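You operate a simulated robot arm through the tools that you are given. There is no shell and no other tool. Be economical: measure what you need, move in short steps, check, and stop when the job is done.

Carry out the task below with a simulated robot arm. There is one attempt and no reset: what you move stays moved.

## Task
Push the top left drawer shut. Then put one of the flasks from the blue table top on the wall bench behind the printer. Then take the bottle labelled "Rinse" from the blue table top and put it on the black tray. Then put one of the beakers from the blue table top on the front bench top. Then take the cover pack with the latest date from the island bench behind the shelves and put it on the run card. Then turn the plate dial to 40. Then take the rack marked good and leave it on the yellow tray. Then press the shaker time button three times. Then take the paper wipe on the side bench and put it away on the top deck of the cart. Then put the orange jug in the sink bowl. Then turn the fridge dial to +6. Then fetch the pink cup and set it on top of the small pot. Then fetch the slide tray that says "A2" from the top of the analyser and set it on the front bench top. Do these in the order given. Set down upright: flask, bottle, beaker, cover pack, rack marked Good, orange jug, pink cup.

Only the result counts: the job must be done as asked and must still hold three seconds after the hand-in. Knocking over, shifting, dropping, spilling or breaking anything else fails it. A push-on lid holds only when it is set on centred and level and pressed home; a screw cap is set on level and turned clockwise until tight.

## Robot
A 7-joint arm with a fingered hand on a trunk, on a base that drives. Base frame: it is fixed to the floor where the robot stands at the start and does not move with it; the origin is under the middle of the robot, x ahead of it, y to its left, z up. Lengths are in mm, angles in rad, forces in N, time in s.
Its first joint turns from -2.007 to 2.007 rad. Places, roughly: beaker [-500, -750, 1000]; beaker (4x4x5 cm) [-600, -1000, 900]; black tray (21x13x3 cm) [-400, -600, 900]; bottle [0, -750, 1000]; cover pack [0, -1750, 1000]; flask [-250, -500, 1000]; fridge dial [-4000, -1000, 1100]; front bench top [-1900, -1800, 900]; orange jug (14x10x13 cm) [-4000, -2300, 1000]; paper wipe (6x5x2 cm) [-3900, -2100, 900]; pink cup (6x6x7 cm) [-3400, -3400, 900]; plate dial [500, -2200, 900]; rack marked Good [1500, -1500, 1000]; run card [2250, -3000, 1000]; shaker time button [1000, 0, 1000]; sink bowl [-3700, -3100, 600]; slide tray [750, 750, 1250]; small pot (6x6x6 cm) [200, -3100, 1600]; top deck of the cart [-3300, -4400, 800]; top left drawer [1100, 100, 700]; wall bench behind the printer [2000, -1600, 900]; yellow tray [-2250, -1500, 1000]. Payload 5 kg.
Tool frame: the origin (TCP) lies between the finger pads and is the grasp point; the fingertips stand 32 mm ahead of it; z points along the fingers, y is the line along which they close. The gripper opens to 160 mm. The gripper's body begins 89 mm behind the TCP. The gripper is a hand of 4 fingers: y runs from the thumb to the fingers, the wrist lies at [0, 0, -267] in the tool frame, and closing takes about 1.5 s.
Orientation is that of the tool frame in the base frame, as a unit quaternion [w, x, y, z]. With the fingers straight down and closing along the base's y, the tool's x points along the base's -x, its y along +y and its z along -z.

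## Interface
- The arm moves only by the tool drive_tool. Its argument "steps" is a list of rows, each an object (a shift or turn left out is 0, a gripper value left out holds the last) with "slide": the shift along the tool's x, y, z in mm, a list of three; "rotation": the turn, a rotation vector about the tool's x, y, z in rad, a list of three. In form: [{"slide": [tx, ty, tz], "rotation": [ax, ay, az]}, ...]. A call has 1 to 8 rows; each row is the pose to reach, as a shift and turn from the pose commanded when the call began, along the tool's axes at that moment. "hand" is the closure in counts, from 0 (fully open) to 255 (shut), set as the call begins (left out, the last holds). Rows are played at 5 a second. More than 50 mm and 0.15 rad between two rows, or a gripper value outside its range, and nothing of the call is played. Where a pose cannot be reached the arm comes as near as it can. A force on the tool above 40 N (or 10 N above the force at the start of the call, whichever is more), or a blocked arm, ends the call early, and 0.2 s more pass. The fingers move at their own pace (about 45 mm/s each) and stop on an object; they squeeze with about 21 N. The grip force told is the motor's: it shows also when the fingers shut on nothing. Time passes only in rows, and 0.2 s behind the last, so rows that repeat a pose let the fingers close. The reply holds the time, the measured pose of the TCP, the force on the tool along the base axes, the opening and the grip force, in the units named above and with some noise, with the torque about the TCP (base axes, N m) and any sound that the robot's microphone picked up.
- Cameras (640 x 400 px; columns grow to the right, rows downward): "scene" is now at [6.8, 163.7, 1781.8]; the picture's right is [-0.50, -0.86, -0.00], its down [-0.69, 0.40, -0.61] and it looks along [0.52, -0.30, -0.80] (base axes); focal length 214 px, centre (320, 200). "wrist" rides on the gripper at [80, -4, -114] in the tool frame; the picture's right is [0.05, 1.00, 0.00], its down [-0.82, 0.04, -0.58] and it looks along [-0.58, 0.03, 0.82] (tool axes); focal length 265 px, centre (320, 200). There is no depth. A picture from a camera that has moved, and an enlarged one, comes with that camera's place and axes in the base frame and with its lens. The place of the scene camera against the robot may be out by one fixed shift of up to 18 mm in any direction.
- camera(camera): a new picture of that camera. It takes no simulated time.
- lift_body(by): slides the trunk up (or, below 0, down) by that many mm; the arm and the scene camera ride with it, the base frame stays. It gives what a move gives, with no picture.
- roll_base(legs): drives the robot by 1 to 6 legs, each [ahead, turn to the left] in mm and rad, along the robot's own axes; the way and the turn of a leg run together, so that a leg with both is an arc; at most 1500 mm and 3.142 rad a leg. The arm and the cameras ride along, it lands a little off, and it stops where it bumps. It gives what a move gives.
- grasp_type(shape): the hand has 4 fingers and takes this shape, open, in about a second: jaw (thumb against the fingers, like two jaws); tri (thumb and two fingers); tip (a fingertip pinch); poke (one finger out to press); point (the index stretched); flat (the hand flat); cup (the hand cupped); fist (a fist). The gripper value then closes the fingers along that shape, each until it touches; the sizes above hold for jaw. It gives what a move gives, with no picture.
- turn_head(pan, tilt): turns the head with the scene camera to pan (to the left, within 2.705 rad either way) and tilt (down, from -0.506 to 1.204), counted from straight ahead of the robot. It gives what a move gives.
- zoom(camera, box): a new picture of the part [left, top, right, bottom] of that camera's present view, enlarged. It takes no simulated time.
- close_job(): hands the job in; it is judged then, once.

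Go step by step. Nothing tells you exact positions but the pictures and the camera data: compare them with the known pose of the tool, close in by small moves and look again before you grip or let go. The budget is 546 turns and 336 pictures, counting those below and the enlarged ones. Unless the task says otherwise, let go and move clear before handing in.

The tools are called after "Emit:" by a JSON object that holds its "method" and its "body". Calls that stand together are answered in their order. drive_tool: Moves the arm, as the interface text tells. Its arguments: {"type":"object","properties":{"steps":{"type":"array","items":{"type":"object","properties":{"slide":{"type":"array","items":{"type":"number"}},"rotation":{"type":"array","items":{"type":"number"}}}}},"hand":{"type":"number"}},"required":["steps"]} The other tools are called the same way: lift_body (by) slides the trunk up or down; grasp_type (shape) gives the hand a shape; roll_base (legs) drives the base; turn_head (pan, tilt) turns the head that bears the scene camera; camera (camera) takes a picture; zoom (camera, box) takes an enlarged picture of a part of a camera's view; close_job () hands the job in.

At the start:

```text
clock: 0.0
tcp_pos: [399.9, -545.5, 1473.2]
orientation: [0.0, 0.0, 1.0, -0.001]
wrist_force: [-0.5, 1.1, 0.0]
ft_torque: [0.04, -0.04, 0.0]
gripper_width: 160.0
gripper_force: 0.0
shape: jaw
trunk travel left (down, up): [-650.0, 340.0]
robot x, y, heading: [1.7, 0.3, 0.0]
head pan, tilt: [-0.525, 0.92]
```

scene: 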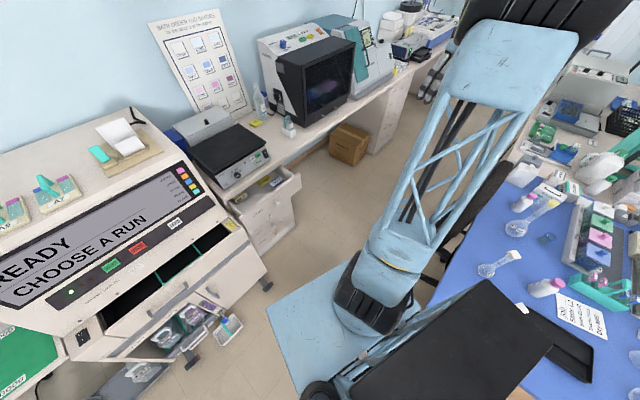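
wrist: 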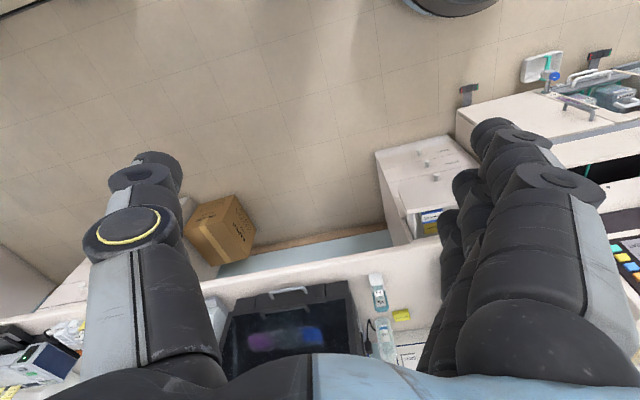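

I'm starting by looking around, with the drawer and nearby benches first.

Emit:
{"method": "turn_head", "body": {"pan": 0.0, "tilt": 0.6}}

Emit:
{"method": "camera", "body": {"camera": "scene"}}

Emit:
{"method": "turn_head", "body": {"pan": -1.5, "tilt": 0.6}}

Emit:
{"method": "camera", "body": {"camera": "scene"}}

Emit:
{"method": "turn_head", "body": {"pan": -2.5, "tilt": 0.6}}

Emit:
{"method": "camera", "body": {"camera": "scene"}}

```text
clock: 0.9
tcp_pos: [399.8, -544.0, 1472.8]
orientation: [-0.001, 0.0, 1.0, 0.0]
wrist_force: [0.1, 0.2, 0.9]
ft_torque: [0.01, 0.02, -0.02]
gripper_width: 159.9
gripper_force: 0.1
shape: jaw
trunk travel left (down, up): [-650.0, 340.0]
robot x, y, heading: [1.8, 0.9, 0.0]
head pan, tilt: [0.0, 0.6]
```

```text
333 pictures are left
camera scene: at [30.8, 200.9, 1808.0], right [0.0, -1.0, 0.0], down [-0.57, 0.0, -0.82], along [0.82, 0.0, -0.57], focal length 214 px, centre (320, 200)
```

scene: 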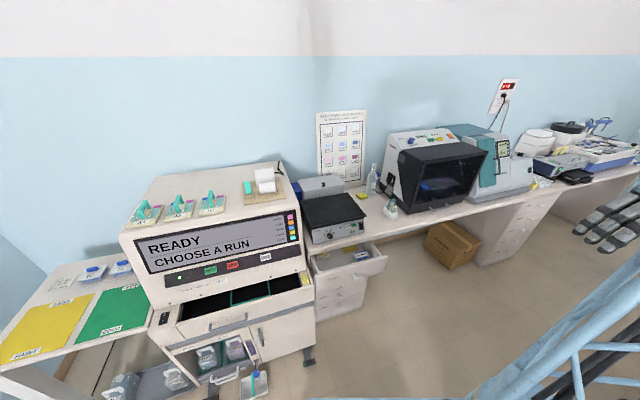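

```text
clock: 2.5
tcp_pos: [399.3, -543.5, 1472.5]
orientation: [-0.001, 0.0, 1.0, 0.0]
wrist_force: [-0.2, -0.5, -0.6]
ft_torque: [0.01, 0.03, 0.0]
gripper_width: 159.9
gripper_force: 0.2
shape: jaw
trunk travel left (down, up): [-650.0, 340.0]
robot x, y, heading: [-0.6, 2.4, 0.001]
head pan, tilt: [-1.499, 0.6]
```

```text
332 pictures are left
camera scene: at [-51.2, 112.8, 1808.0], right [-1.0, -0.07, 0.0], down [-0.04, 0.56, -0.82], along [0.06, -0.82, -0.57], focal length 214 px, centre (320, 200)
```

scene: 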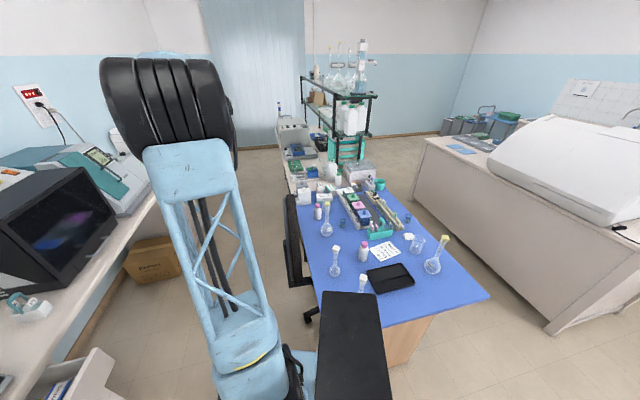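

```text
clock: 3.8
tcp_pos: [400.0, -545.0, 1473.9]
orientation: [0.0, 0.0, 1.0, 0.0]
wrist_force: [0.6, 0.2, -0.3]
ft_torque: [0.02, 0.03, 0.01]
gripper_width: 160.0
gripper_force: 0.0
shape: jaw
trunk travel left (down, up): [-650.0, 340.0]
robot x, y, heading: [1.3, 0.9, -0.003]
head pan, tilt: [-2.499, 0.6]
```

```text
331 pictures are left
camera scene: at [-128.4, 147.9, 1808.0], right [-0.6, 0.8, 0.0], down [0.45, 0.34, -0.83], along [-0.66, -0.49, -0.56], focal length 214 px, centre (320, 200)
```

scene: 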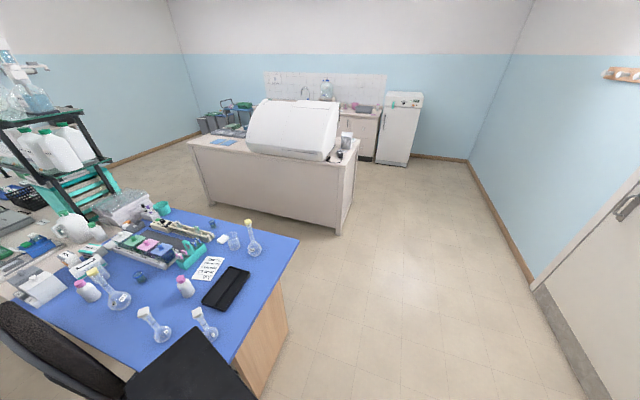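

The open drawer is beside the analyser, under the bench with the plate shaker. I'll zoom on it.

Emit:
{"method": "turn_head", "body": {"pan": 0.0, "tilt": 0.75}}

Emit:
{"method": "zoom", "body": {"camera": "scene", "box": [260, 100, 500, 250]}}

```text
clock: 6.1
tcp_pos: [400.5, -543.8, 1473.1]
orientation: [0.0, 0.0, 1.0, 0.0]
wrist_force: [0.2, -1.0, 0.9]
ft_torque: [-0.02, 0.0, 0.0]
gripper_width: 159.9
gripper_force: 0.1
shape: jaw
trunk travel left (down, up): [-650.0, 340.0]
robot x, y, heading: [-0.1, -3.3, -0.002]
head pan, tilt: [0.0, 0.75]
```

```text
2.67 times, centred on (380, 175) of scene
camera zoom: at [25.2, 200.9, 1795.2], right [0.0, -1.0, 0.0], down [-0.68, 0.0, -0.73], along [0.73, 0.0, -0.68], focal length 572 px, centre (160, 267)
```

zoom: 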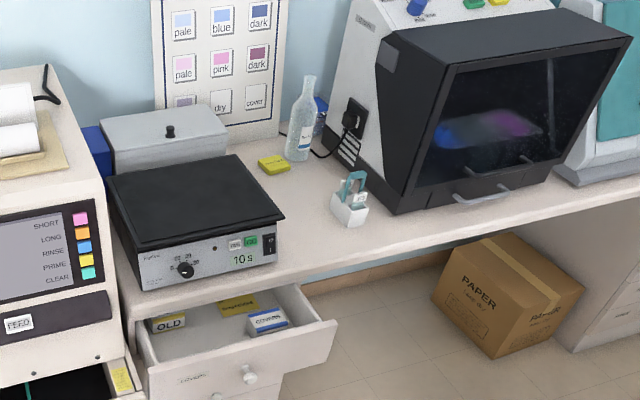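

The drawer juts out about 110 mm from under the bench, which is turned about 0.29 rad. I'll swing the arm over to it, up high.

Emit:
{"method": "drive_tool", "body": {"steps": [{"slide": [-12, 46, 0]}, {"slide": [-24, 92, 0]}, {"slide": [-36, 138, 0]}, {"slide": [-48, 184, 0]}, {"slide": [-60, 230, 0]}, {"slide": [-72, 276, 0]}, {"slide": [-84, 322, 0]}, {"slide": [-96, 368, 0]}], "hand": 255}}

Emit:
{"method": "drive_tool", "body": {"steps": [{"slide": [0, 25, 0], "rotation": [0, -0.12, 0]}, {"slide": [0, 50, 0], "rotation": [0, -0.24, 0]}, {"slide": [0, 75, 0], "rotation": [0, -0.36, 0]}, {"slide": [0, 100, 0], "rotation": [0, -0.48, 0]}, {"slide": [0, 120, 0], "rotation": [0, -0.6, 0]}, {"slide": [0, 120, 0], "rotation": [0, -0.72, 0]}, {"slide": [0, 120, 0], "rotation": [0, -0.84, 0]}, {"slide": [0, 120, 0], "rotation": [0, -0.96, 0]}]}}

Emit:
{"method": "camera", "body": {"camera": "scene"}}

Emit:
{"method": "camera", "body": {"camera": "wrist"}}

```text
clock: 7.9
tcp_pos: [494.8, -177.2, 1476.9]
orientation: [0.0, 0.0, 1.0, 0.0]
wrist_force: [-0.1, 0.6, 0.7]
ft_torque: [-0.03, -0.02, 0.0]
gripper_width: 0.2
gripper_force: 0.0
shape: jaw
trunk travel left (down, up): [-650.0, 340.0]
robot x, y, heading: [1.7, 0.5, 0.002]
head pan, tilt: [0.0, 0.75]
```

```text
clock: 9.7
tcp_pos: [563.6, -72.7, 1403.0]
orientation: [0.429, -0.004, 0.903, 0.006]
wrist_force: [0.6, 1.1, -0.1]
ft_torque: [-0.06, 0.08, -0.05]
gripper_width: 0.2
gripper_force: 20.7
shape: jaw
out of reach, approached as far as the arm can: row 4, 5, 6, 7, 8
trunk travel left (down, up): [-650.0, 340.0]
robot x, y, heading: [-0.8, 1.2, -0.0]
head pan, tilt: [0.0, 0.75]
```

```text
329 pictures are left
camera scene: at [26.8, 202.6, 1795.1], right [0.0, -1.0, 0.0], down [-0.68, 0.0, -0.73], along [0.73, 0.0, -0.68], focal length 214 px, centre (320, 200)
```

scene: 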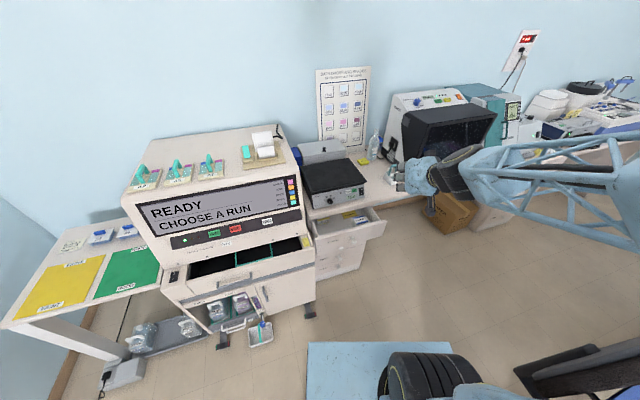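

```text
328 pictures are left
camera wrist: at [424.5, -78.9, 1412.9], right [-0.05, 1.0, -0.03], down [0.07, 0.04, 1.0], along [1.0, 0.04, -0.07], focal length 265 px, centre (320, 200)
```

wrist: 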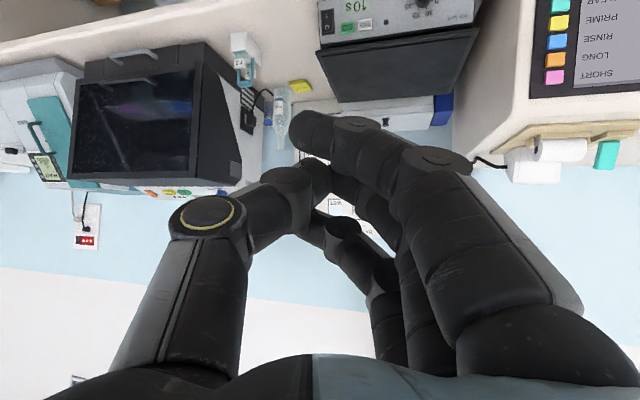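

The hand is out to the front. I'll check where the elbow is before lowering the trunk.

Emit:
{"method": "turn_head", "body": {"pan": -0.9, "tilt": 0.6}}

Emit:
{"method": "camera", "body": {"camera": "scene"}}

```text
clock: 10.9
tcp_pos: [563.6, -72.6, 1403.5]
orientation: [0.429, -0.005, 0.903, 0.008]
wrist_force: [0.0, -0.1, -0.4]
ft_torque: [-0.03, 0.04, 0.01]
gripper_width: 0.1
gripper_force: 20.8
shape: jaw
trunk travel left (down, up): [-650.0, 340.0]
robot x, y, heading: [0.4, -0.3, 0.001]
head pan, tilt: [-0.901, 0.6]
```

```text
327 pictures are left
camera scene: at [-2.7, 132.2, 1808.0], right [-0.78, -0.62, 0.0], down [-0.35, 0.44, -0.83], along [0.51, -0.65, -0.56], focal length 214 px, centre (320, 200)
```

scene: 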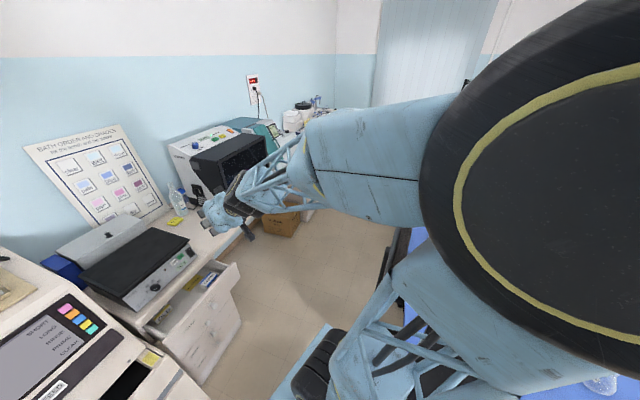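

The elbow is high and clear. I'm lowering the trunk.

Emit:
{"method": "lift_body", "body": {"by": -500}}

Emit:
{"method": "turn_head", "body": {"pan": 0.0, "tilt": 0.6}}

Emit:
{"method": "camera", "body": {"camera": "scene"}}

Emit:
{"method": "camera", "body": {"camera": "wrist"}}

```text
refused: -500 is not a number from -400 to 400
```

```text
clock: 12.1
tcp_pos: [562.1, -72.7, 1403.6]
orientation: [0.43, -0.004, 0.903, 0.006]
wrist_force: [-0.4, -0.3, 1.3]
ft_torque: [0.01, -0.02, 0.02]
gripper_width: 0.1
gripper_force: 21.1
shape: jaw
trunk travel left (down, up): [-650.0, 340.0]
robot x, y, heading: [1.4, -2.7, -0.003]
head pan, tilt: [0.0, 0.6]
```

```text
326 pictures are left
camera scene: at [30.7, 201.2, 1808.0], right [0.0, -1.0, 0.0], down [-0.56, 0.0, -0.83], along [0.83, 0.0, -0.56], focal length 214 px, centre (320, 200)
```

scene: 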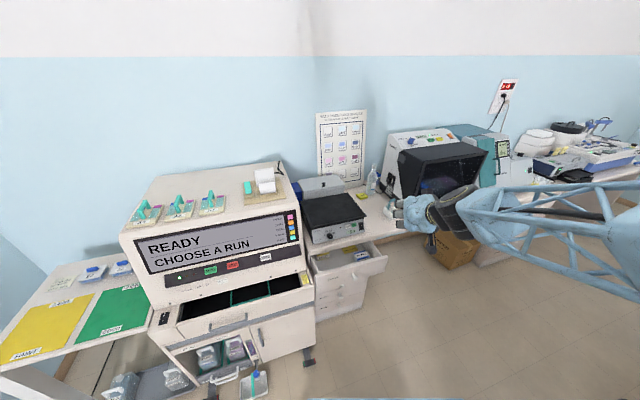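

```text
325 pictures are left
camera wrist: at [423.3, -79.7, 1413.6], right [-0.05, 1.0, -0.03], down [0.07, 0.03, 1.0], along [1.0, 0.05, -0.07], focal length 265 px, centre (320, 200)
```

wrist: 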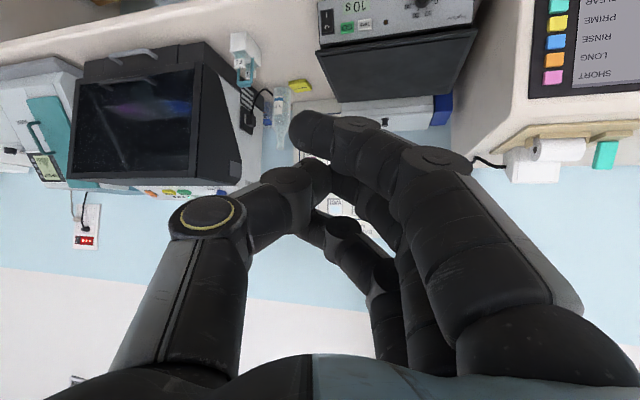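

Emit:
{"method": "lift_body", "body": {"by": -400}}

Emit:
{"method": "lift_body", "body": {"by": -150}}

Emit:
{"method": "camera", "body": {"camera": "scene"}}

Emit:
{"method": "camera", "body": {"camera": "wrist"}}

```text
clock: 15.9
tcp_pos: [571.0, -72.1, 957.9]
orientation: [0.389, -0.004, 0.921, 0.009]
wrist_force: [0.6, -0.2, 0.1]
ft_torque: [0.0, 0.01, 0.0]
gripper_width: 0.0
gripper_force: 21.0
shape: jaw
trunk travel left (down, up): [-250.0, 740.0]
robot x, y, heading: [0.9, 0.1, -0.002]
head pan, tilt: [0.0, 0.6]
```

```text
clock: 17.7
tcp_pos: [573.3, -72.2, 795.7]
orientation: [0.379, -0.004, 0.925, 0.01]
wrist_force: [-0.1, -0.3, -0.4]
ft_torque: [-0.02, 0.01, -0.01]
gripper_width: 0.0
gripper_force: 21.1
shape: jaw
trunk travel left (down, up): [-100.0, 890.0]
robot x, y, heading: [0.0, 1.0, -0.001]
head pan, tilt: [0.0, 0.6]
```

```text
324 pictures are left
camera scene: at [33.3, 201.3, 1257.6], right [0.0, -1.0, 0.0], down [-0.57, 0.0, -0.82], along [0.82, 0.0, -0.57], focal length 214 px, centre (320, 200)
```

scene: 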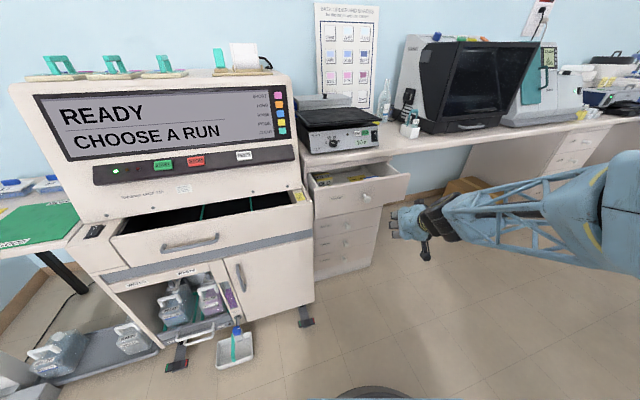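

```text
323 pictures are left
camera wrist: at [435.7, -79.8, 821.5], right [-0.05, 1.0, -0.02], down [0.18, 0.03, 0.98], along [0.98, 0.05, -0.18], focal length 265 px, centre (320, 200)
```

wrist: 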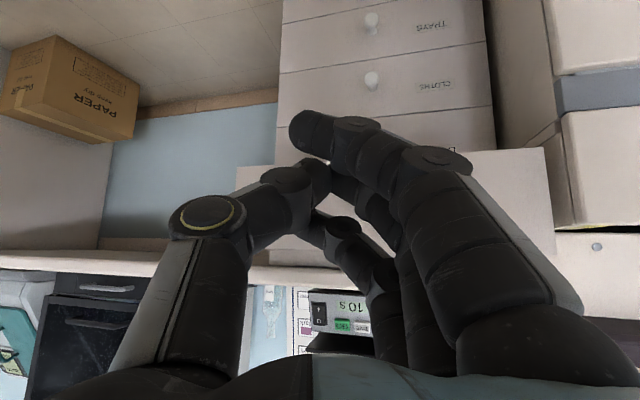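

The drawer front's top edge is near z=805 and its front at about x=838 in the middle. I'll bring the closed fingers just in front of the panel, above the knob.

Emit:
{"method": "drive_tool", "body": {"steps": [{"slide": [-28, 14, 31]}, {"slide": [-56, 29, 61]}, {"slide": [-84, 43, 92]}, {"slide": [-112, 58, 122]}, {"slide": [-140, 72, 153]}]}}

Emit:
{"method": "camera", "body": {"camera": "scene"}}

Emit:
{"method": "camera", "body": {"camera": "wrist"}}

```text
clock: 18.9
tcp_pos: [765.9, 2.3, 866.2]
orientation: [0.431, -0.004, 0.902, 0.007]
wrist_force: [-0.6, -0.4, 1.2]
ft_torque: [0.0, 0.04, 0.01]
gripper_width: 0.0
gripper_force: 21.0
shape: jaw
trunk travel left (down, up): [-100.0, 890.0]
robot x, y, heading: [-1.4, 1.1, -0.002]
head pan, tilt: [0.0, 0.6]
```

```text
322 pictures are left
camera scene: at [30.2, 201.1, 1257.9], right [0.0, -1.0, 0.0], down [-0.56, 0.0, -0.83], along [0.83, 0.0, -0.56], focal length 214 px, centre (320, 200)
```

scene: 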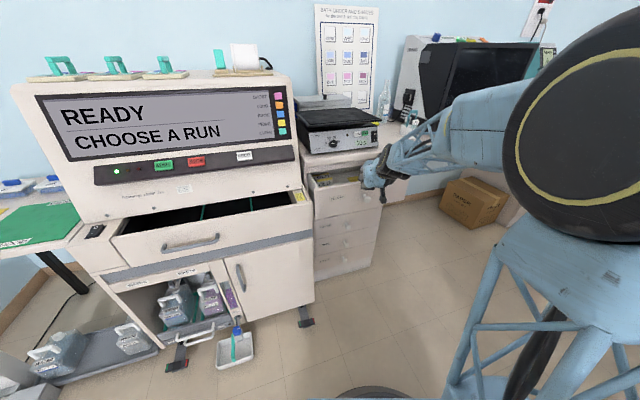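

```text
321 pictures are left
camera wrist: at [627.2, -4.4, 875.9], right [-0.05, 1.0, -0.03], down [0.06, 0.03, 1.0], along [1.0, 0.04, -0.07], focal length 265 px, centre (320, 200)
```

wrist: 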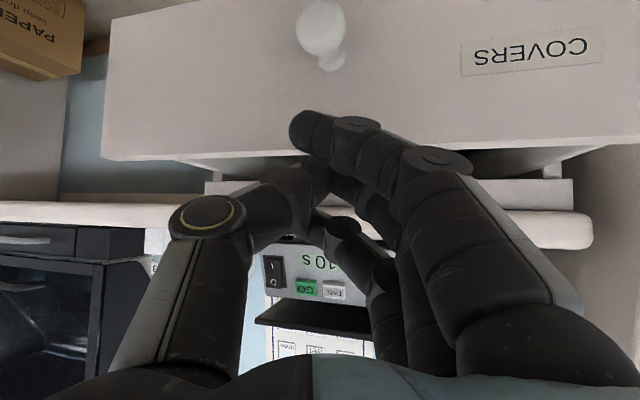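

The panel and its knob are in view. I'm lowering by about 80 mm to panel height.

Emit:
{"method": "drive_tool", "body": {"steps": [{"slide": [29, 0, 29]}, {"slide": [57, 0, 55]}, {"slide": [57, 0, 55]}]}}

Emit:
{"method": "camera", "body": {"camera": "wrist"}}

Emit:
{"method": "zoom", "body": {"camera": "scene", "box": [280, 110, 440, 210]}}

```text
clock: 19.7
tcp_pos: [774.6, 1.8, 785.5]
orientation: [0.43, -0.004, 0.903, 0.007]
wrist_force: [-1.0, -1.1, 1.0]
ft_torque: [0.02, 0.01, 0.03]
gripper_width: 0.0
gripper_force: 20.9
shape: jaw
trunk travel left (down, up): [-100.0, 890.0]
robot x, y, heading: [-1.7, -0.2, 0.001]
head pan, tilt: [0.0, 0.6]
```

```text
320 pictures are left
camera wrist: at [635.8, -5.0, 796.2], right [-0.05, 1.0, -0.03], down [0.06, 0.03, 1.0], along [1.0, 0.04, -0.07], focal length 265 px, centre (320, 200)
```

wrist: 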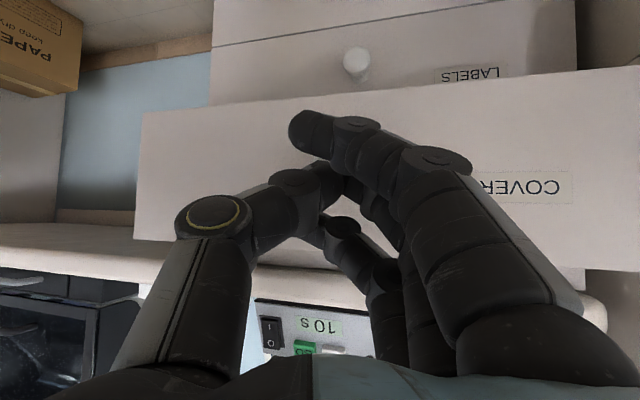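

```text
4.00 times, centred on (360, 160) of scene
camera zoom: at [30.8, 201.0, 1258.0], right [0.0, -1.0, 0.0], down [-0.56, 0.0, -0.83], along [0.83, 0.0, -0.56], focal length 858 px, centre (160, 360)
```

zoom: 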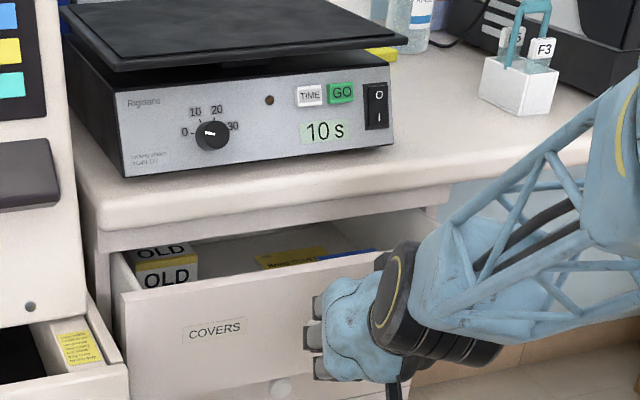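

The panel is right ahead with the fingers above the knob. I'm pushing along the drawer's axis until it stops.

Emit:
{"method": "drive_tool", "body": {"steps": [{"slide": [-12, 6, 15]}, {"slide": [-24, 11, 30]}, {"slide": [-36, 17, 45]}, {"slide": [-48, 23, 60]}, {"slide": [-60, 29, 75]}, {"slide": [-72, 34, 89]}, {"slide": [-81, 38, 100]}, {"slide": [-90, 43, 112]}]}}

Emit:
{"method": "camera", "body": {"camera": "wrist"}}

Emit:
{"method": "zoom", "body": {"camera": "scene", "box": [280, 110, 440, 210]}}

```text
clock: 21.5
tcp_pos: [918.3, 48.5, 791.1]
orientation: [0.432, -0.005, 0.902, 0.008]
wrist_force: [1.2, 0.0, 10.9]
ft_torque: [0.04, -0.16, 0.04]
gripper_width: 0.1
gripper_force: 20.4
shape: jaw
trunk travel left (down, up): [-100.0, 890.0]
robot x, y, heading: [1.9, 0.6, 0.001]
head pan, tilt: [0.0, 0.6]
```

```text
318 pictures are left
camera wrist: at [778.7, 40.8, 800.4], right [-0.05, 1.0, -0.03], down [0.06, 0.03, 1.0], along [1.0, 0.05, -0.06], focal length 265 px, centre (320, 200)
```

wrist: 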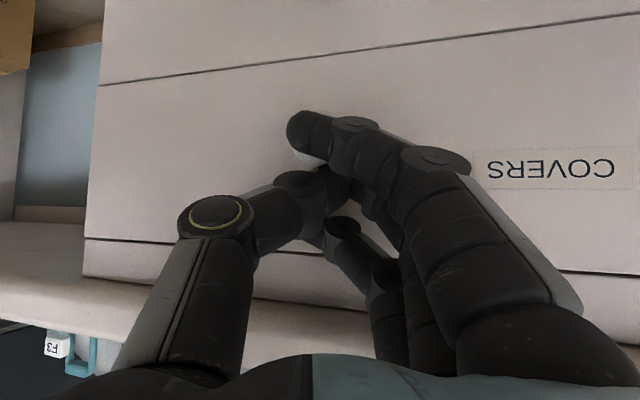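

```text
4.00 times, centred on (360, 160) of scene
camera zoom: at [30.0, 201.2, 1258.1], right [0.0, -1.0, 0.0], down [-0.56, 0.0, -0.83], along [0.83, 0.0, -0.56], focal length 858 px, centre (160, 360)
```

zoom: 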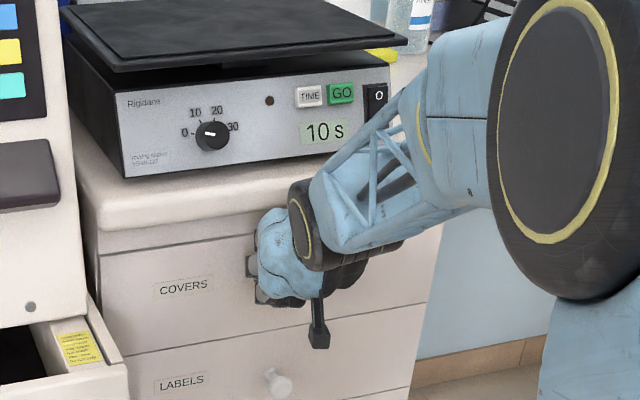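

The drawer looks flush. I'll push a little more to confirm it's shut, then back off.

Emit:
{"method": "drive_tool", "body": {"steps": [{"slide": [-4, 2, 5]}, {"slide": [-8, 4, 10]}, {"slide": [-13, 6, 16]}]}}

Emit:
{"method": "drive_tool", "body": {"steps": [{"slide": [0, 0, -40]}, {"slide": [0, 0, -85]}, {"slide": [0, -10, -130]}, {"slide": [0, -10, -175]}]}}

Emit:
{"method": "zoom", "body": {"camera": "scene", "box": [280, 110, 440, 210]}}

```text
clock: 22.0
tcp_pos: [923.9, 51.1, 789.5]
orientation: [0.429, -0.005, 0.903, 0.007]
wrist_force: [-23.1, -0.5, 12.7]
ft_torque: [0.0, 0.2, -0.1]
gripper_width: 0.0
gripper_force: 21.5
shape: jaw
trunk travel left (down, up): [-100.0, 890.0]
robot x, y, heading: [4.4, -0.1, 0.001]
head pan, tilt: [0.0, 0.6]
stopped in row 2: the force on the tool passed its limit at 48 N (the readings are from after the stop); the commanded pose is now the measured one
```

```text
clock: 23.0
tcp_pos: [790.4, 38.5, 897.0]
orientation: [0.426, -0.006, 0.905, 0.007]
wrist_force: [1.2, -0.1, -0.4]
ft_torque: [0.04, 0.0, -0.02]
gripper_width: 0.1
gripper_force: 20.7
shape: jaw
trunk travel left (down, up): [-100.0, 890.0]
robot x, y, heading: [1.8, 1.1, 0.001]
head pan, tilt: [0.0, 0.6]
```

```text
4.00 times, centred on (360, 160) of scene
camera zoom: at [31.0, 201.3, 1258.0], right [0.0, -1.0, 0.0], down [-0.57, 0.0, -0.82], along [0.82, 0.0, -0.57], focal length 858 px, centre (160, 360)
```

zoom: 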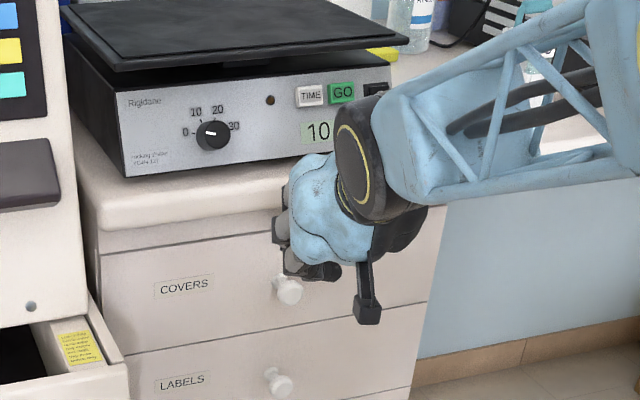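

The drawer is shut and against its stop. Now I'll raise the trunk, turn the tool down and look at the blue table.

Emit:
{"method": "lift_body", "body": {"by": 400}}

Emit:
{"method": "drive_tool", "body": {"steps": [{"slide": [0, -30, -30], "rotation": [0, 0.11, 0]}, {"slide": [0, -60, -60], "rotation": [0, 0.22, 0]}, {"slide": [0, -90, -90], "rotation": [0, 0.33, 0]}, {"slide": [0, -120, -120], "rotation": [0, 0.44, 0]}, {"slide": [0, -150, -150], "rotation": [0, 0.55, 0]}, {"slide": [0, -180, -180], "rotation": [0, 0.66, 0]}, {"slide": [0, -210, -210], "rotation": [0, 0.77, 0]}, {"slide": [0, -240, -240], "rotation": [0, 0.88, 0]}], "hand": 0}}

Emit:
{"method": "turn_head", "body": {"pan": -1.7, "tilt": 0.8}}

Emit:
{"method": "camera", "body": {"camera": "scene"}}

```text
clock: 26.8
tcp_pos: [791.5, 40.8, 1298.0]
orientation: [0.428, -0.006, 0.904, 0.007]
wrist_force: [0.1, 0.5, 0.3]
ft_torque: [0.01, 0.0, -0.04]
gripper_width: 0.0
gripper_force: 21.3
shape: jaw
trunk travel left (down, up): [-500.0, 490.0]
robot x, y, heading: [0.6, -2.2, -0.001]
head pan, tilt: [0.0, 0.6]
```

```text
clock: 28.6
tcp_pos: [610.0, -206.7, 1446.6]
orientation: [0.001, -0.007, 1.0, 0.005]
wrist_force: [0.6, -0.2, 0.4]
ft_torque: [0.06, 0.03, 0.01]
gripper_width: 159.7
gripper_force: 0.0
shape: jaw
trunk travel left (down, up): [-500.0, 490.0]
robot x, y, heading: [-1.5, 3.0, -0.001]
head pan, tilt: [0.0, 0.6]
```

```text
clock: 30.4
tcp_pos: [609.8, -205.3, 1447.0]
orientation: [0.002, -0.008, 1.0, 0.005]
wrist_force: [0.3, 0.8, -0.5]
ft_torque: [-0.04, -0.02, 0.03]
gripper_width: 160.0
gripper_force: 0.0
shape: jaw
trunk travel left (down, up): [-500.0, 490.0]
robot x, y, heading: [1.1, 2.2, 0.0]
head pan, tilt: [-1.7, 0.799]
```

```text
315 pictures are left
camera scene: at [-68.2, 121.2, 1641.1], right [-0.99, 0.13, 0.0], down [0.09, 0.71, -0.7], along [-0.09, -0.69, -0.72], focal length 214 px, centre (320, 200)
```

scene: 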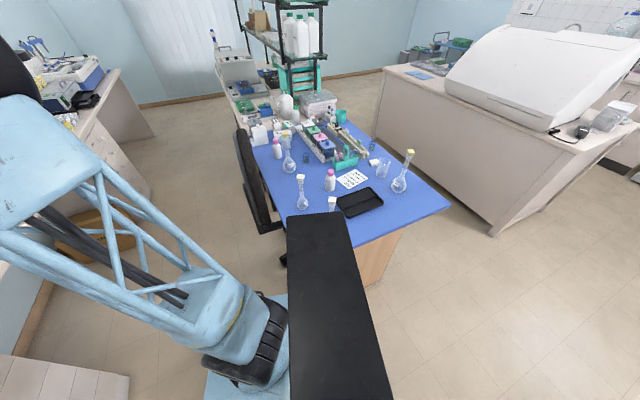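

Emit:
{"method": "zoom", "body": {"camera": "scene", "box": [220, 80, 460, 230]}}

Emit:
{"method": "turn_head", "body": {"pan": -0.8, "tilt": 0.5}}

Emit:
{"method": "camera", "body": {"camera": "scene"}}

```text
2.67 times, centred on (340, 155) of scene
camera zoom: at [-68.2, 121.2, 1641.1], right [-0.99, 0.13, 0.0], down [0.09, 0.71, -0.7], along [-0.09, -0.69, -0.72], focal length 572 px, centre (267, 320)
```

zoom: 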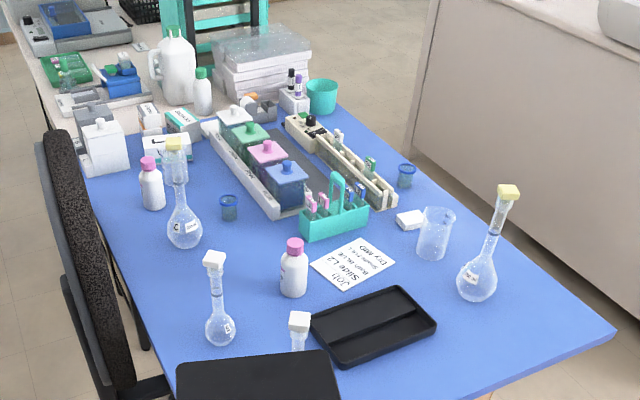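

```text
clock: 31.6
tcp_pos: [610.8, -205.6, 1446.7]
orientation: [0.002, -0.007, 1.0, 0.005]
wrist_force: [0.3, 0.3, 0.2]
ft_torque: [0.01, 0.01, 0.02]
gripper_width: 159.9
gripper_force: 0.1
shape: jaw
trunk travel left (down, up): [-500.0, 490.0]
robot x, y, heading: [0.5, 2.8, 0.004]
head pan, tilt: [-0.799, 0.499]
```

```text
313 pictures are left
camera scene: at [5.5, 136.0, 1667.1], right [-0.72, -0.7, 0.0], down [-0.33, 0.34, -0.88], along [0.61, -0.63, -0.48], focal length 214 px, centre (320, 200)
```

scene: 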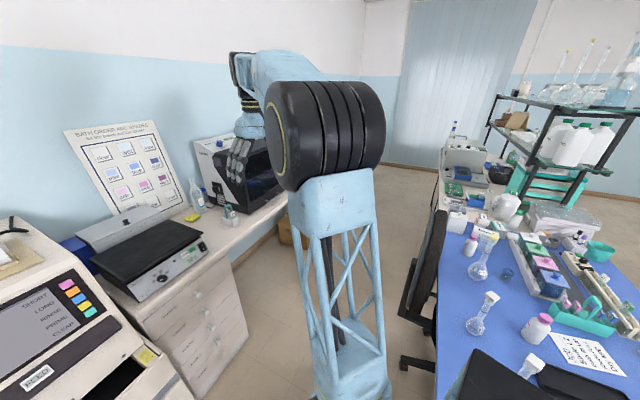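

Flasks, bottles and beakers are visible on the blue table. The flask with the white cap is near (-73, -546), so I'll swing the hand above it, tool down.

Emit:
{"method": "drive_tool", "body": {"steps": [{"slide": [42, -20, 6], "rotation": [0, 0, 0.098]}, {"slide": [84, -40, 12], "rotation": [0, 0, 0.196]}, {"slide": [126, -60, 18], "rotation": [0, 0, 0.294]}, {"slide": [168, -80, 24], "rotation": [0, 0, 0.392]}, {"slide": [210, -100, 30], "rotation": [0, 0, 0.49]}, {"slide": [252, -120, 36], "rotation": [0, 0, 0.589]}, {"slide": [294, -140, 42], "rotation": [0, 0, 0.687]}, {"slide": [336, -160, 48], "rotation": [0, 0, 0.785]}]}}

Emit:
{"method": "drive_tool", "body": {"steps": [{"slide": [15.5, -43.7, 6], "rotation": [0, 0, 0.098]}, {"slide": [31, -87.4, 12], "rotation": [0, 0, 0.196]}, {"slide": [46.5, -131, 18], "rotation": [0, 0, 0.294]}, {"slide": [62, -175, 24], "rotation": [0, 0, 0.392]}, {"slide": [77.5, -218.5, 30], "rotation": [0, 0, 0.49]}, {"slide": [93, -262, 36], "rotation": [0, 0, 0.589]}, {"slide": [108.5, -306, 42], "rotation": [0, 0, 0.687]}, {"slide": [124, -350, 48], "rotation": [0, 0, 0.785]}]}}

Emit:
{"method": "camera", "body": {"camera": "wrist"}}

```text
clock: 33.4
tcp_pos: [275.6, -368.2, 1397.3]
orientation: [0.0, 0.376, 0.926, 0.004]
wrist_force: [0.9, 1.0, -0.9]
ft_torque: [-0.01, -0.06, 0.01]
gripper_width: 160.1
gripper_force: 0.1
shape: jaw
trunk travel left (down, up): [-500.0, 490.0]
robot x, y, heading: [-1.8, 1.5, -0.001]
head pan, tilt: [-0.799, 0.499]
```

```text
clock: 35.2
tcp_pos: [-60.4, -535.5, 1347.7]
orientation: [-0.002, 0.701, 0.713, 0.005]
wrist_force: [-0.1, 0.2, 0.8]
ft_torque: [0.02, -0.02, 0.01]
gripper_width: 159.9
gripper_force: 0.0
shape: jaw
trunk travel left (down, up): [-500.0, 490.0]
robot x, y, heading: [-2.2, 0.2, 0.002]
head pan, tilt: [-0.799, 0.499]
```

```text
312 pictures are left
camera wrist: at [-66.4, -456.4, 1462.8], right [1.0, 0.07, 0.0], down [0.05, -0.82, 0.57], along [0.04, -0.57, -0.82], focal length 265 px, centre (320, 200)
```

wrist: 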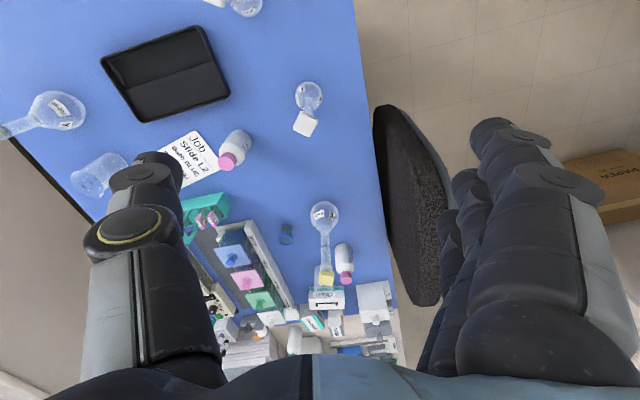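

The white-capped flask stands near (-77, -586) with its cap top at about 1065. I'll half-close the hand and come down to just above it, then check.

Emit:
{"method": "drive_tool", "body": {"steps": [{"slide": [-25, -8, 20]}, {"slide": [-50, -17, 50]}, {"slide": [-50, -17, 95]}, {"slide": [-50, -17, 140]}, {"slide": [-50, -17, 185]}, {"slide": [-50, -17, 230]}], "hand": 110}}

Emit:
{"method": "camera", "body": {"camera": "wrist"}}

Emit:
{"method": "turn_head", "body": {"pan": -1.5, "tilt": 0.9}}

Emit:
{"method": "camera", "body": {"camera": "scene"}}

```text
clock: 36.6
tcp_pos: [-74.2, -582.2, 1115.8]
orientation: [-0.001, 0.702, 0.713, 0.004]
wrist_force: [0.9, -0.1, -0.4]
ft_torque: [-0.01, -0.02, 0.0]
gripper_width: 92.0
gripper_force: 0.0
shape: jaw
trunk travel left (down, up): [-500.0, 490.0]
robot x, y, heading: [-0.4, 0.6, -0.001]
head pan, tilt: [-0.799, 0.499]
```

```text
311 pictures are left
camera wrist: at [-80.5, -503.5, 1230.7], right [1.0, 0.07, 0.0], down [0.05, -0.82, 0.57], along [0.04, -0.57, -0.82], focal length 265 px, centre (320, 200)
```

wrist: 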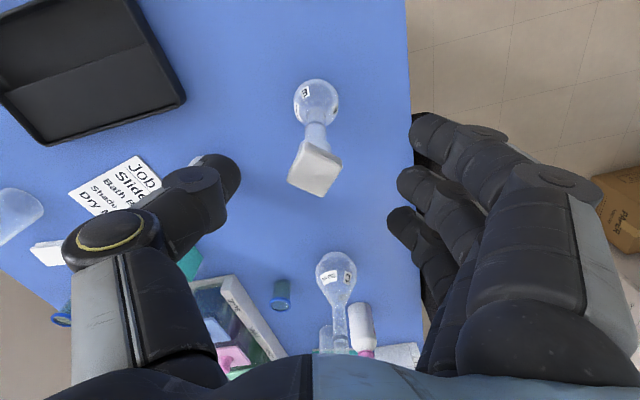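

```text
clock: 37.6
tcp_pos: [-74.5, -581.9, 1116.4]
orientation: [-0.002, 0.701, 0.713, 0.004]
wrist_force: [0.2, 0.6, 0.6]
ft_torque: [-0.02, -0.03, -0.03]
gripper_width: 92.0
gripper_force: 0.0
shape: jaw
trunk travel left (down, up): [-500.0, 490.0]
robot x, y, heading: [2.6, 1.8, -0.001]
head pan, tilt: [-1.499, 0.901]
```

```text
310 pictures are left
camera scene: at [-52.6, 125.7, 1633.3], right [-1.0, -0.07, 0.0], down [-0.06, 0.78, -0.62], along [0.05, -0.62, -0.78], focal length 214 px, centre (320, 200)
```

scene: 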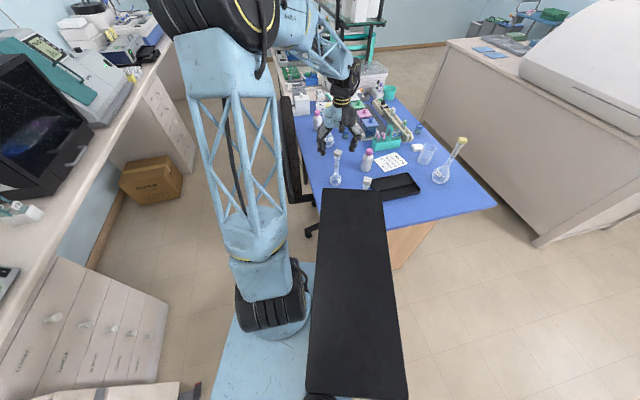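

Cap top centre comes out at (-78, -590, 1067). I'll line up and lower so the fingers straddle the neck.

Emit:
{"method": "drive_tool", "body": {"steps": [{"slide": [-8, -4, 0]}, {"slide": [-8, -4, 40]}, {"slide": [-8, -4, 80]}, {"slide": [-8, -4, 115]}]}}

Emit:
{"method": "camera", "body": {"camera": "wrist"}}

Emit:
{"method": "zoom", "body": {"camera": "scene", "box": [280, 80, 440, 180]}}

```text
clock: 38.6
tcp_pos: [-75.7, -590.4, 1000.7]
orientation: [-0.002, 0.701, 0.713, 0.004]
wrist_force: [0.2, -0.6, 0.0]
ft_torque: [0.02, -0.04, 0.0]
gripper_width: 92.1
gripper_force: 0.0
shape: jaw
trunk travel left (down, up): [-500.0, 490.0]
robot x, y, heading: [-0.2, -0.5, 0.002]
head pan, tilt: [-1.499, 0.901]
```

```text
309 pictures are left
camera wrist: at [-81.4, -511.6, 1114.7], right [1.0, 0.07, 0.0], down [0.05, -0.82, 0.57], along [0.04, -0.57, -0.82], focal length 265 px, centre (320, 200)
```

wrist: 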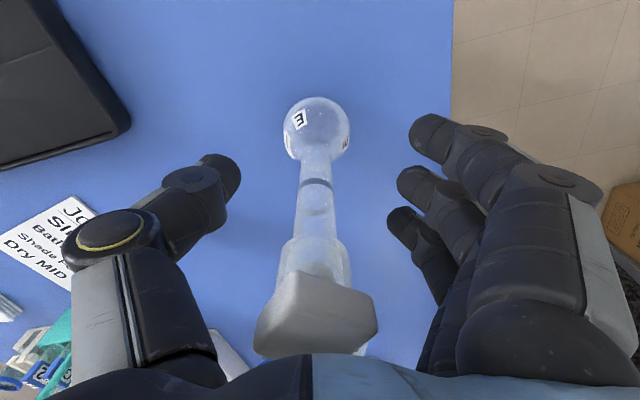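

```text
4.00 times, centred on (360, 130) of scene
camera zoom: at [-52.8, 125.2, 1633.3], right [-1.0, -0.07, 0.0], down [-0.06, 0.78, -0.62], along [0.04, -0.62, -0.78], focal length 858 px, centre (160, 480)
```

zoom: 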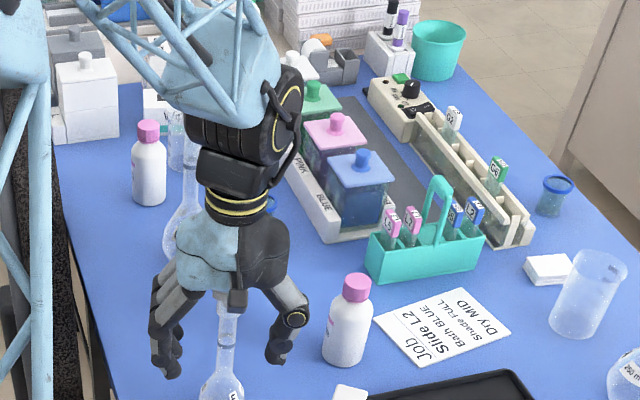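

The neck is centred between the fingers. Closing now.

Emit:
{"method": "drive_tool", "body": {"steps": [{"slide": [0, 0, 0]}, {"slide": [0, 0, 0]}, {"slide": [0, 0, 0]}, {"slide": [0, 0, 0]}, {"slide": [0, 0, 0]}, {"slide": [0, 0, 0]}, {"slide": [0, 0, 0]}], "hand": 255}}

Emit:
{"method": "camera", "body": {"camera": "wrist"}}

```text
clock: 40.2
tcp_pos: [-75.6, -591.2, 1000.0]
orientation: [-0.002, 0.701, 0.713, 0.004]
wrist_force: [-0.1, 0.2, 1.7]
ft_torque: [0.02, -0.04, 0.01]
gripper_width: 2.9
gripper_force: 20.9
shape: jaw
trunk travel left (down, up): [-500.0, 490.0]
robot x, y, heading: [-1.3, 1.1, 0.003]
head pan, tilt: [-1.499, 0.901]
```

```text
307 pictures are left
camera wrist: at [-81.3, -511.2, 1115.2], right [1.0, 0.07, 0.0], down [0.05, -0.82, 0.57], along [0.04, -0.57, -0.82], focal length 265 px, centre (320, 200)
```

wrist: 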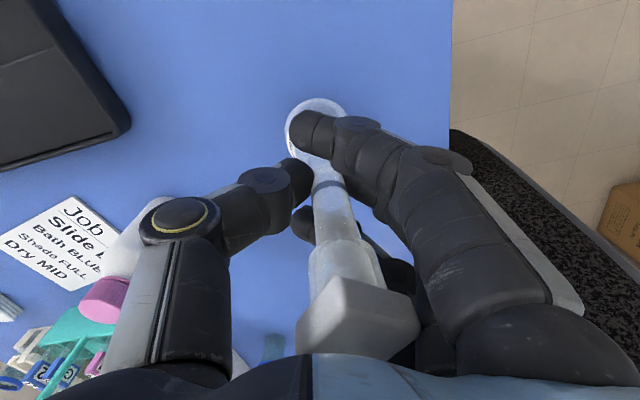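

The thin neck slipped into the gap between two fingers and leaned over. I'll reopen and regrip higher, on the wider sleeve under the cap.

Emit:
{"method": "drive_tool", "body": {"steps": [{"slide": [0, 0, 0]}, {"slide": [0, 0, 0]}, {"slide": [0, 0, 0]}, {"slide": [0, 0, 0]}, {"slide": [0, 0, 0]}], "hand": 110}}

Emit:
{"method": "camera", "body": {"camera": "wrist"}}

```text
clock: 41.4
tcp_pos: [-76.0, -589.5, 999.1]
orientation: [-0.002, 0.701, 0.713, 0.004]
wrist_force: [-0.9, 0.3, 0.2]
ft_torque: [-0.04, -0.02, 0.0]
gripper_width: 90.2
gripper_force: 0.0
shape: jaw
trunk travel left (down, up): [-500.0, 490.0]
robot x, y, heading: [0.5, 0.4, -0.003]
head pan, tilt: [-1.499, 0.901]
```

```text
306 pictures are left
camera wrist: at [-81.4, -511.2, 1115.2], right [1.0, 0.07, 0.0], down [0.05, -0.82, 0.57], along [0.04, -0.57, -0.82], focal length 265 px, centre (320, 200)
```

wrist: 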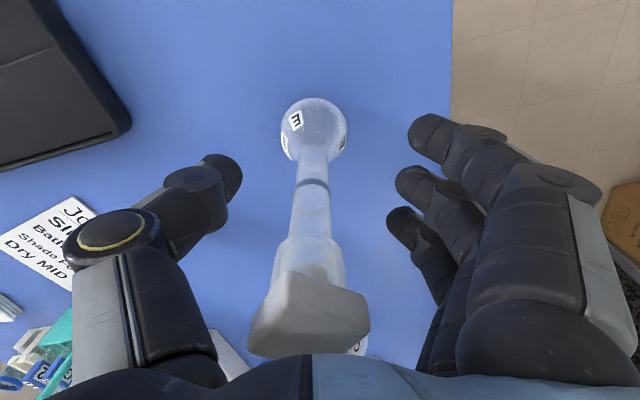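

The flask stood back upright; the closing point lies about 9 mm further +x than the neck. I'll shift the hand by that and close again.

Emit:
{"method": "drive_tool", "body": {"steps": [{"slide": [0, -9, 0]}, {"slide": [0, -9, 0]}]}}

Emit:
{"method": "drive_tool", "body": {"steps": [{"slide": [0, 0, 0]}, {"slide": [0, 0, 0]}, {"slide": [0, 0, 0]}, {"slide": [0, 0, 0]}, {"slide": [0, 0, 0]}, {"slide": [0, 0, 0]}, {"slide": [0, 0, 0]}], "hand": 255}}

Emit:
{"method": "camera", "body": {"camera": "wrist"}}

```text
clock: 42.0
tcp_pos: [-84.0, -590.5, 999.8]
orientation: [-0.001, 0.702, 0.713, 0.004]
wrist_force: [-0.4, -0.6, 0.0]
ft_torque: [0.01, -0.02, -0.02]
gripper_width: 90.7
gripper_force: 0.1
shape: jaw
trunk travel left (down, up): [-500.0, 490.0]
robot x, y, heading: [-0.7, -1.3, -0.0]
head pan, tilt: [-1.499, 0.901]
```

```text
clock: 43.6
tcp_pos: [-84.8, -590.0, 999.6]
orientation: [-0.002, 0.701, 0.713, 0.004]
wrist_force: [1.4, -0.4, 0.8]
ft_torque: [0.0, -0.08, -0.02]
gripper_width: 2.3
gripper_force: 20.5
shape: jaw
trunk travel left (down, up): [-500.0, 490.0]
robot x, y, heading: [-2.7, -0.2, 0.0]
head pan, tilt: [-1.499, 0.901]
heard: snap
```

```text
305 pictures are left
camera wrist: at [-90.5, -511.2, 1115.0], right [1.0, 0.07, 0.0], down [0.05, -0.82, 0.57], along [0.04, -0.57, -0.82], focal length 265 px, centre (320, 200)
```

wrist: 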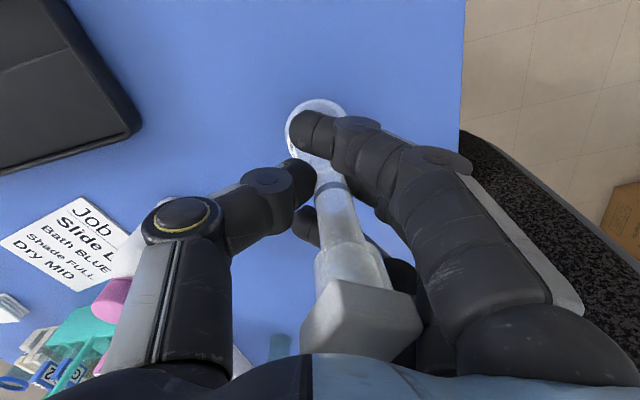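

I heard a snap while closing, so I'm checking the flask before lifting.

Emit:
{"method": "zoom", "body": {"camera": "scene", "box": [290, 110, 390, 200]}}

Emit:
{"method": "zoom", "body": {"camera": "wrist", "box": [250, 80, 450, 380]}}

```text
4.44 times, centred on (340, 155) of scene
camera zoom: at [-52.6, 125.7, 1633.3], right [-1.0, -0.07, 0.0], down [-0.06, 0.78, -0.62], along [0.04, -0.62, -0.78], focal length 953 px, centre (231, 400)
```

zoom: 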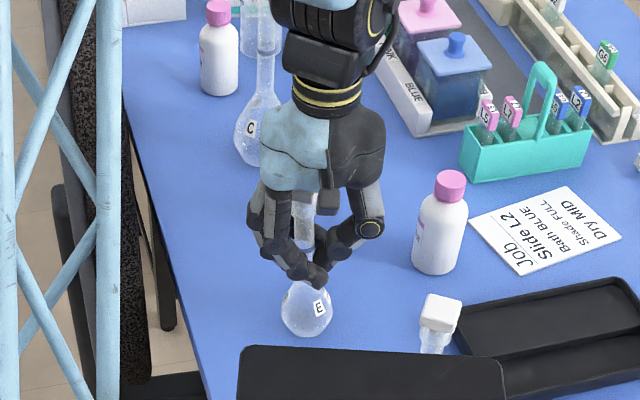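

```text
1.33 times, centred on (350, 230) of wrist
camera zoom: at [-90.5, -511.2, 1115.0], right [1.0, 0.07, 0.0], down [0.05, -0.82, 0.57], along [0.04, -0.57, -0.82], focal length 354 px, centre (280, 160)
```

zoom: 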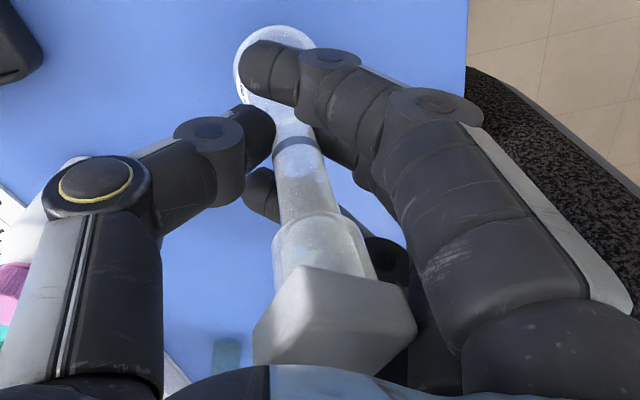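

It looks intact and held between thumb and middle finger. I'm lifting gently to test.

Emit:
{"method": "drive_tool", "body": {"steps": [{"slide": [0, 0, -8]}, {"slide": [0, 0, -20]}, {"slide": [0, 0, -40]}, {"slide": [0, 0, -60]}]}}

Emit:
{"method": "camera", "body": {"camera": "wrist"}}

Emit:
{"method": "zoom", "body": {"camera": "scene", "box": [290, 110, 390, 200]}}

```text
clock: 44.6
tcp_pos: [-82.3, -589.4, 1059.4]
orientation: [-0.002, 0.702, 0.712, 0.004]
wrist_force: [0.3, -0.5, -0.7]
ft_torque: [-0.03, 0.0, -0.01]
gripper_width: 2.3
gripper_force: 21.4
shape: jaw
trunk travel left (down, up): [-500.0, 490.0]
robot x, y, heading: [5.4, 0.5, -0.001]
head pan, tilt: [-1.499, 0.901]
```

```text
302 pictures are left
camera wrist: at [-89.4, -510.3, 1175.3], right [1.0, 0.07, 0.0], down [0.05, -0.82, 0.57], along [0.04, -0.57, -0.82], focal length 265 px, centre (320, 200)
```

wrist: 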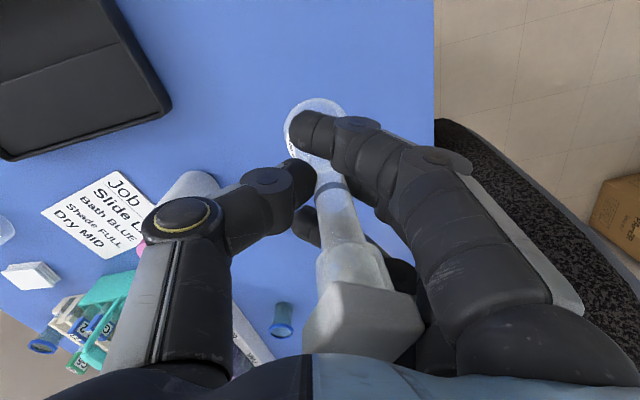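

```text
4.44 times, centred on (340, 155) of scene
camera zoom: at [-52.7, 125.9, 1633.2], right [-1.0, -0.07, 0.0], down [-0.06, 0.78, -0.62], along [0.04, -0.62, -0.78], focal length 953 px, centre (231, 400)
```

zoom: 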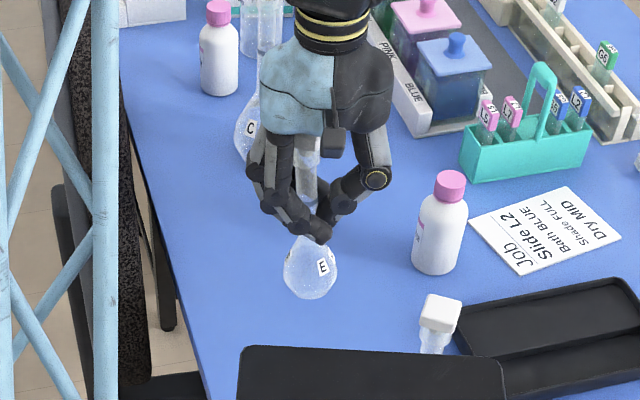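

The flask is held and lifts cleanly. I'll raise it and look along the wall bench for the printer.

Emit:
{"method": "drive_tool", "body": {"steps": [{"slide": [0, 0, -45]}, {"slide": [0, 0, -90]}, {"slide": [0, 0, -135]}, {"slide": [0, 0, -180]}, {"slide": [0, 0, -225]}, {"slide": [0, 0, -270]}]}}

Emit:
{"method": "turn_head", "body": {"pan": -0.75, "tilt": 0.3}}

Emit:
{"method": "camera", "body": {"camera": "scene"}}

```text
clock: 46.0
tcp_pos: [-85.8, -588.9, 1330.6]
orientation: [-0.002, 0.702, 0.713, 0.005]
wrist_force: [0.7, -0.4, 0.0]
ft_torque: [0.02, 0.03, -0.01]
gripper_width: 1.9
gripper_force: 20.4
shape: jaw
trunk travel left (down, up): [-500.0, 490.0]
robot x, y, heading: [-0.8, -3.2, -0.002]
head pan, tilt: [-1.499, 0.901]
```

```text
clock: 47.1
tcp_pos: [-86.5, -589.8, 1328.4]
orientation: [-0.002, 0.702, 0.712, 0.004]
wrist_force: [0.3, -0.2, -1.0]
ft_torque: [-0.04, -0.02, -0.01]
gripper_width: 2.1
gripper_force: 20.8
shape: jaw
trunk travel left (down, up): [-500.0, 490.0]
robot x, y, heading: [4.6, 2.8, -0.001]
head pan, tilt: [-0.75, 0.3]
```

```text
300 pictures are left
camera scene: at [10.2, 137.2, 1685.5], right [-0.68, -0.73, 0.0], down [-0.22, 0.2, -0.96], along [0.7, -0.65, -0.3], focal length 214 px, centre (320, 200)
```

scene: 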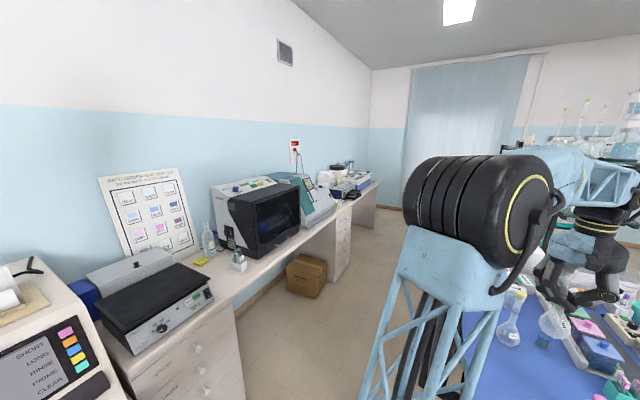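

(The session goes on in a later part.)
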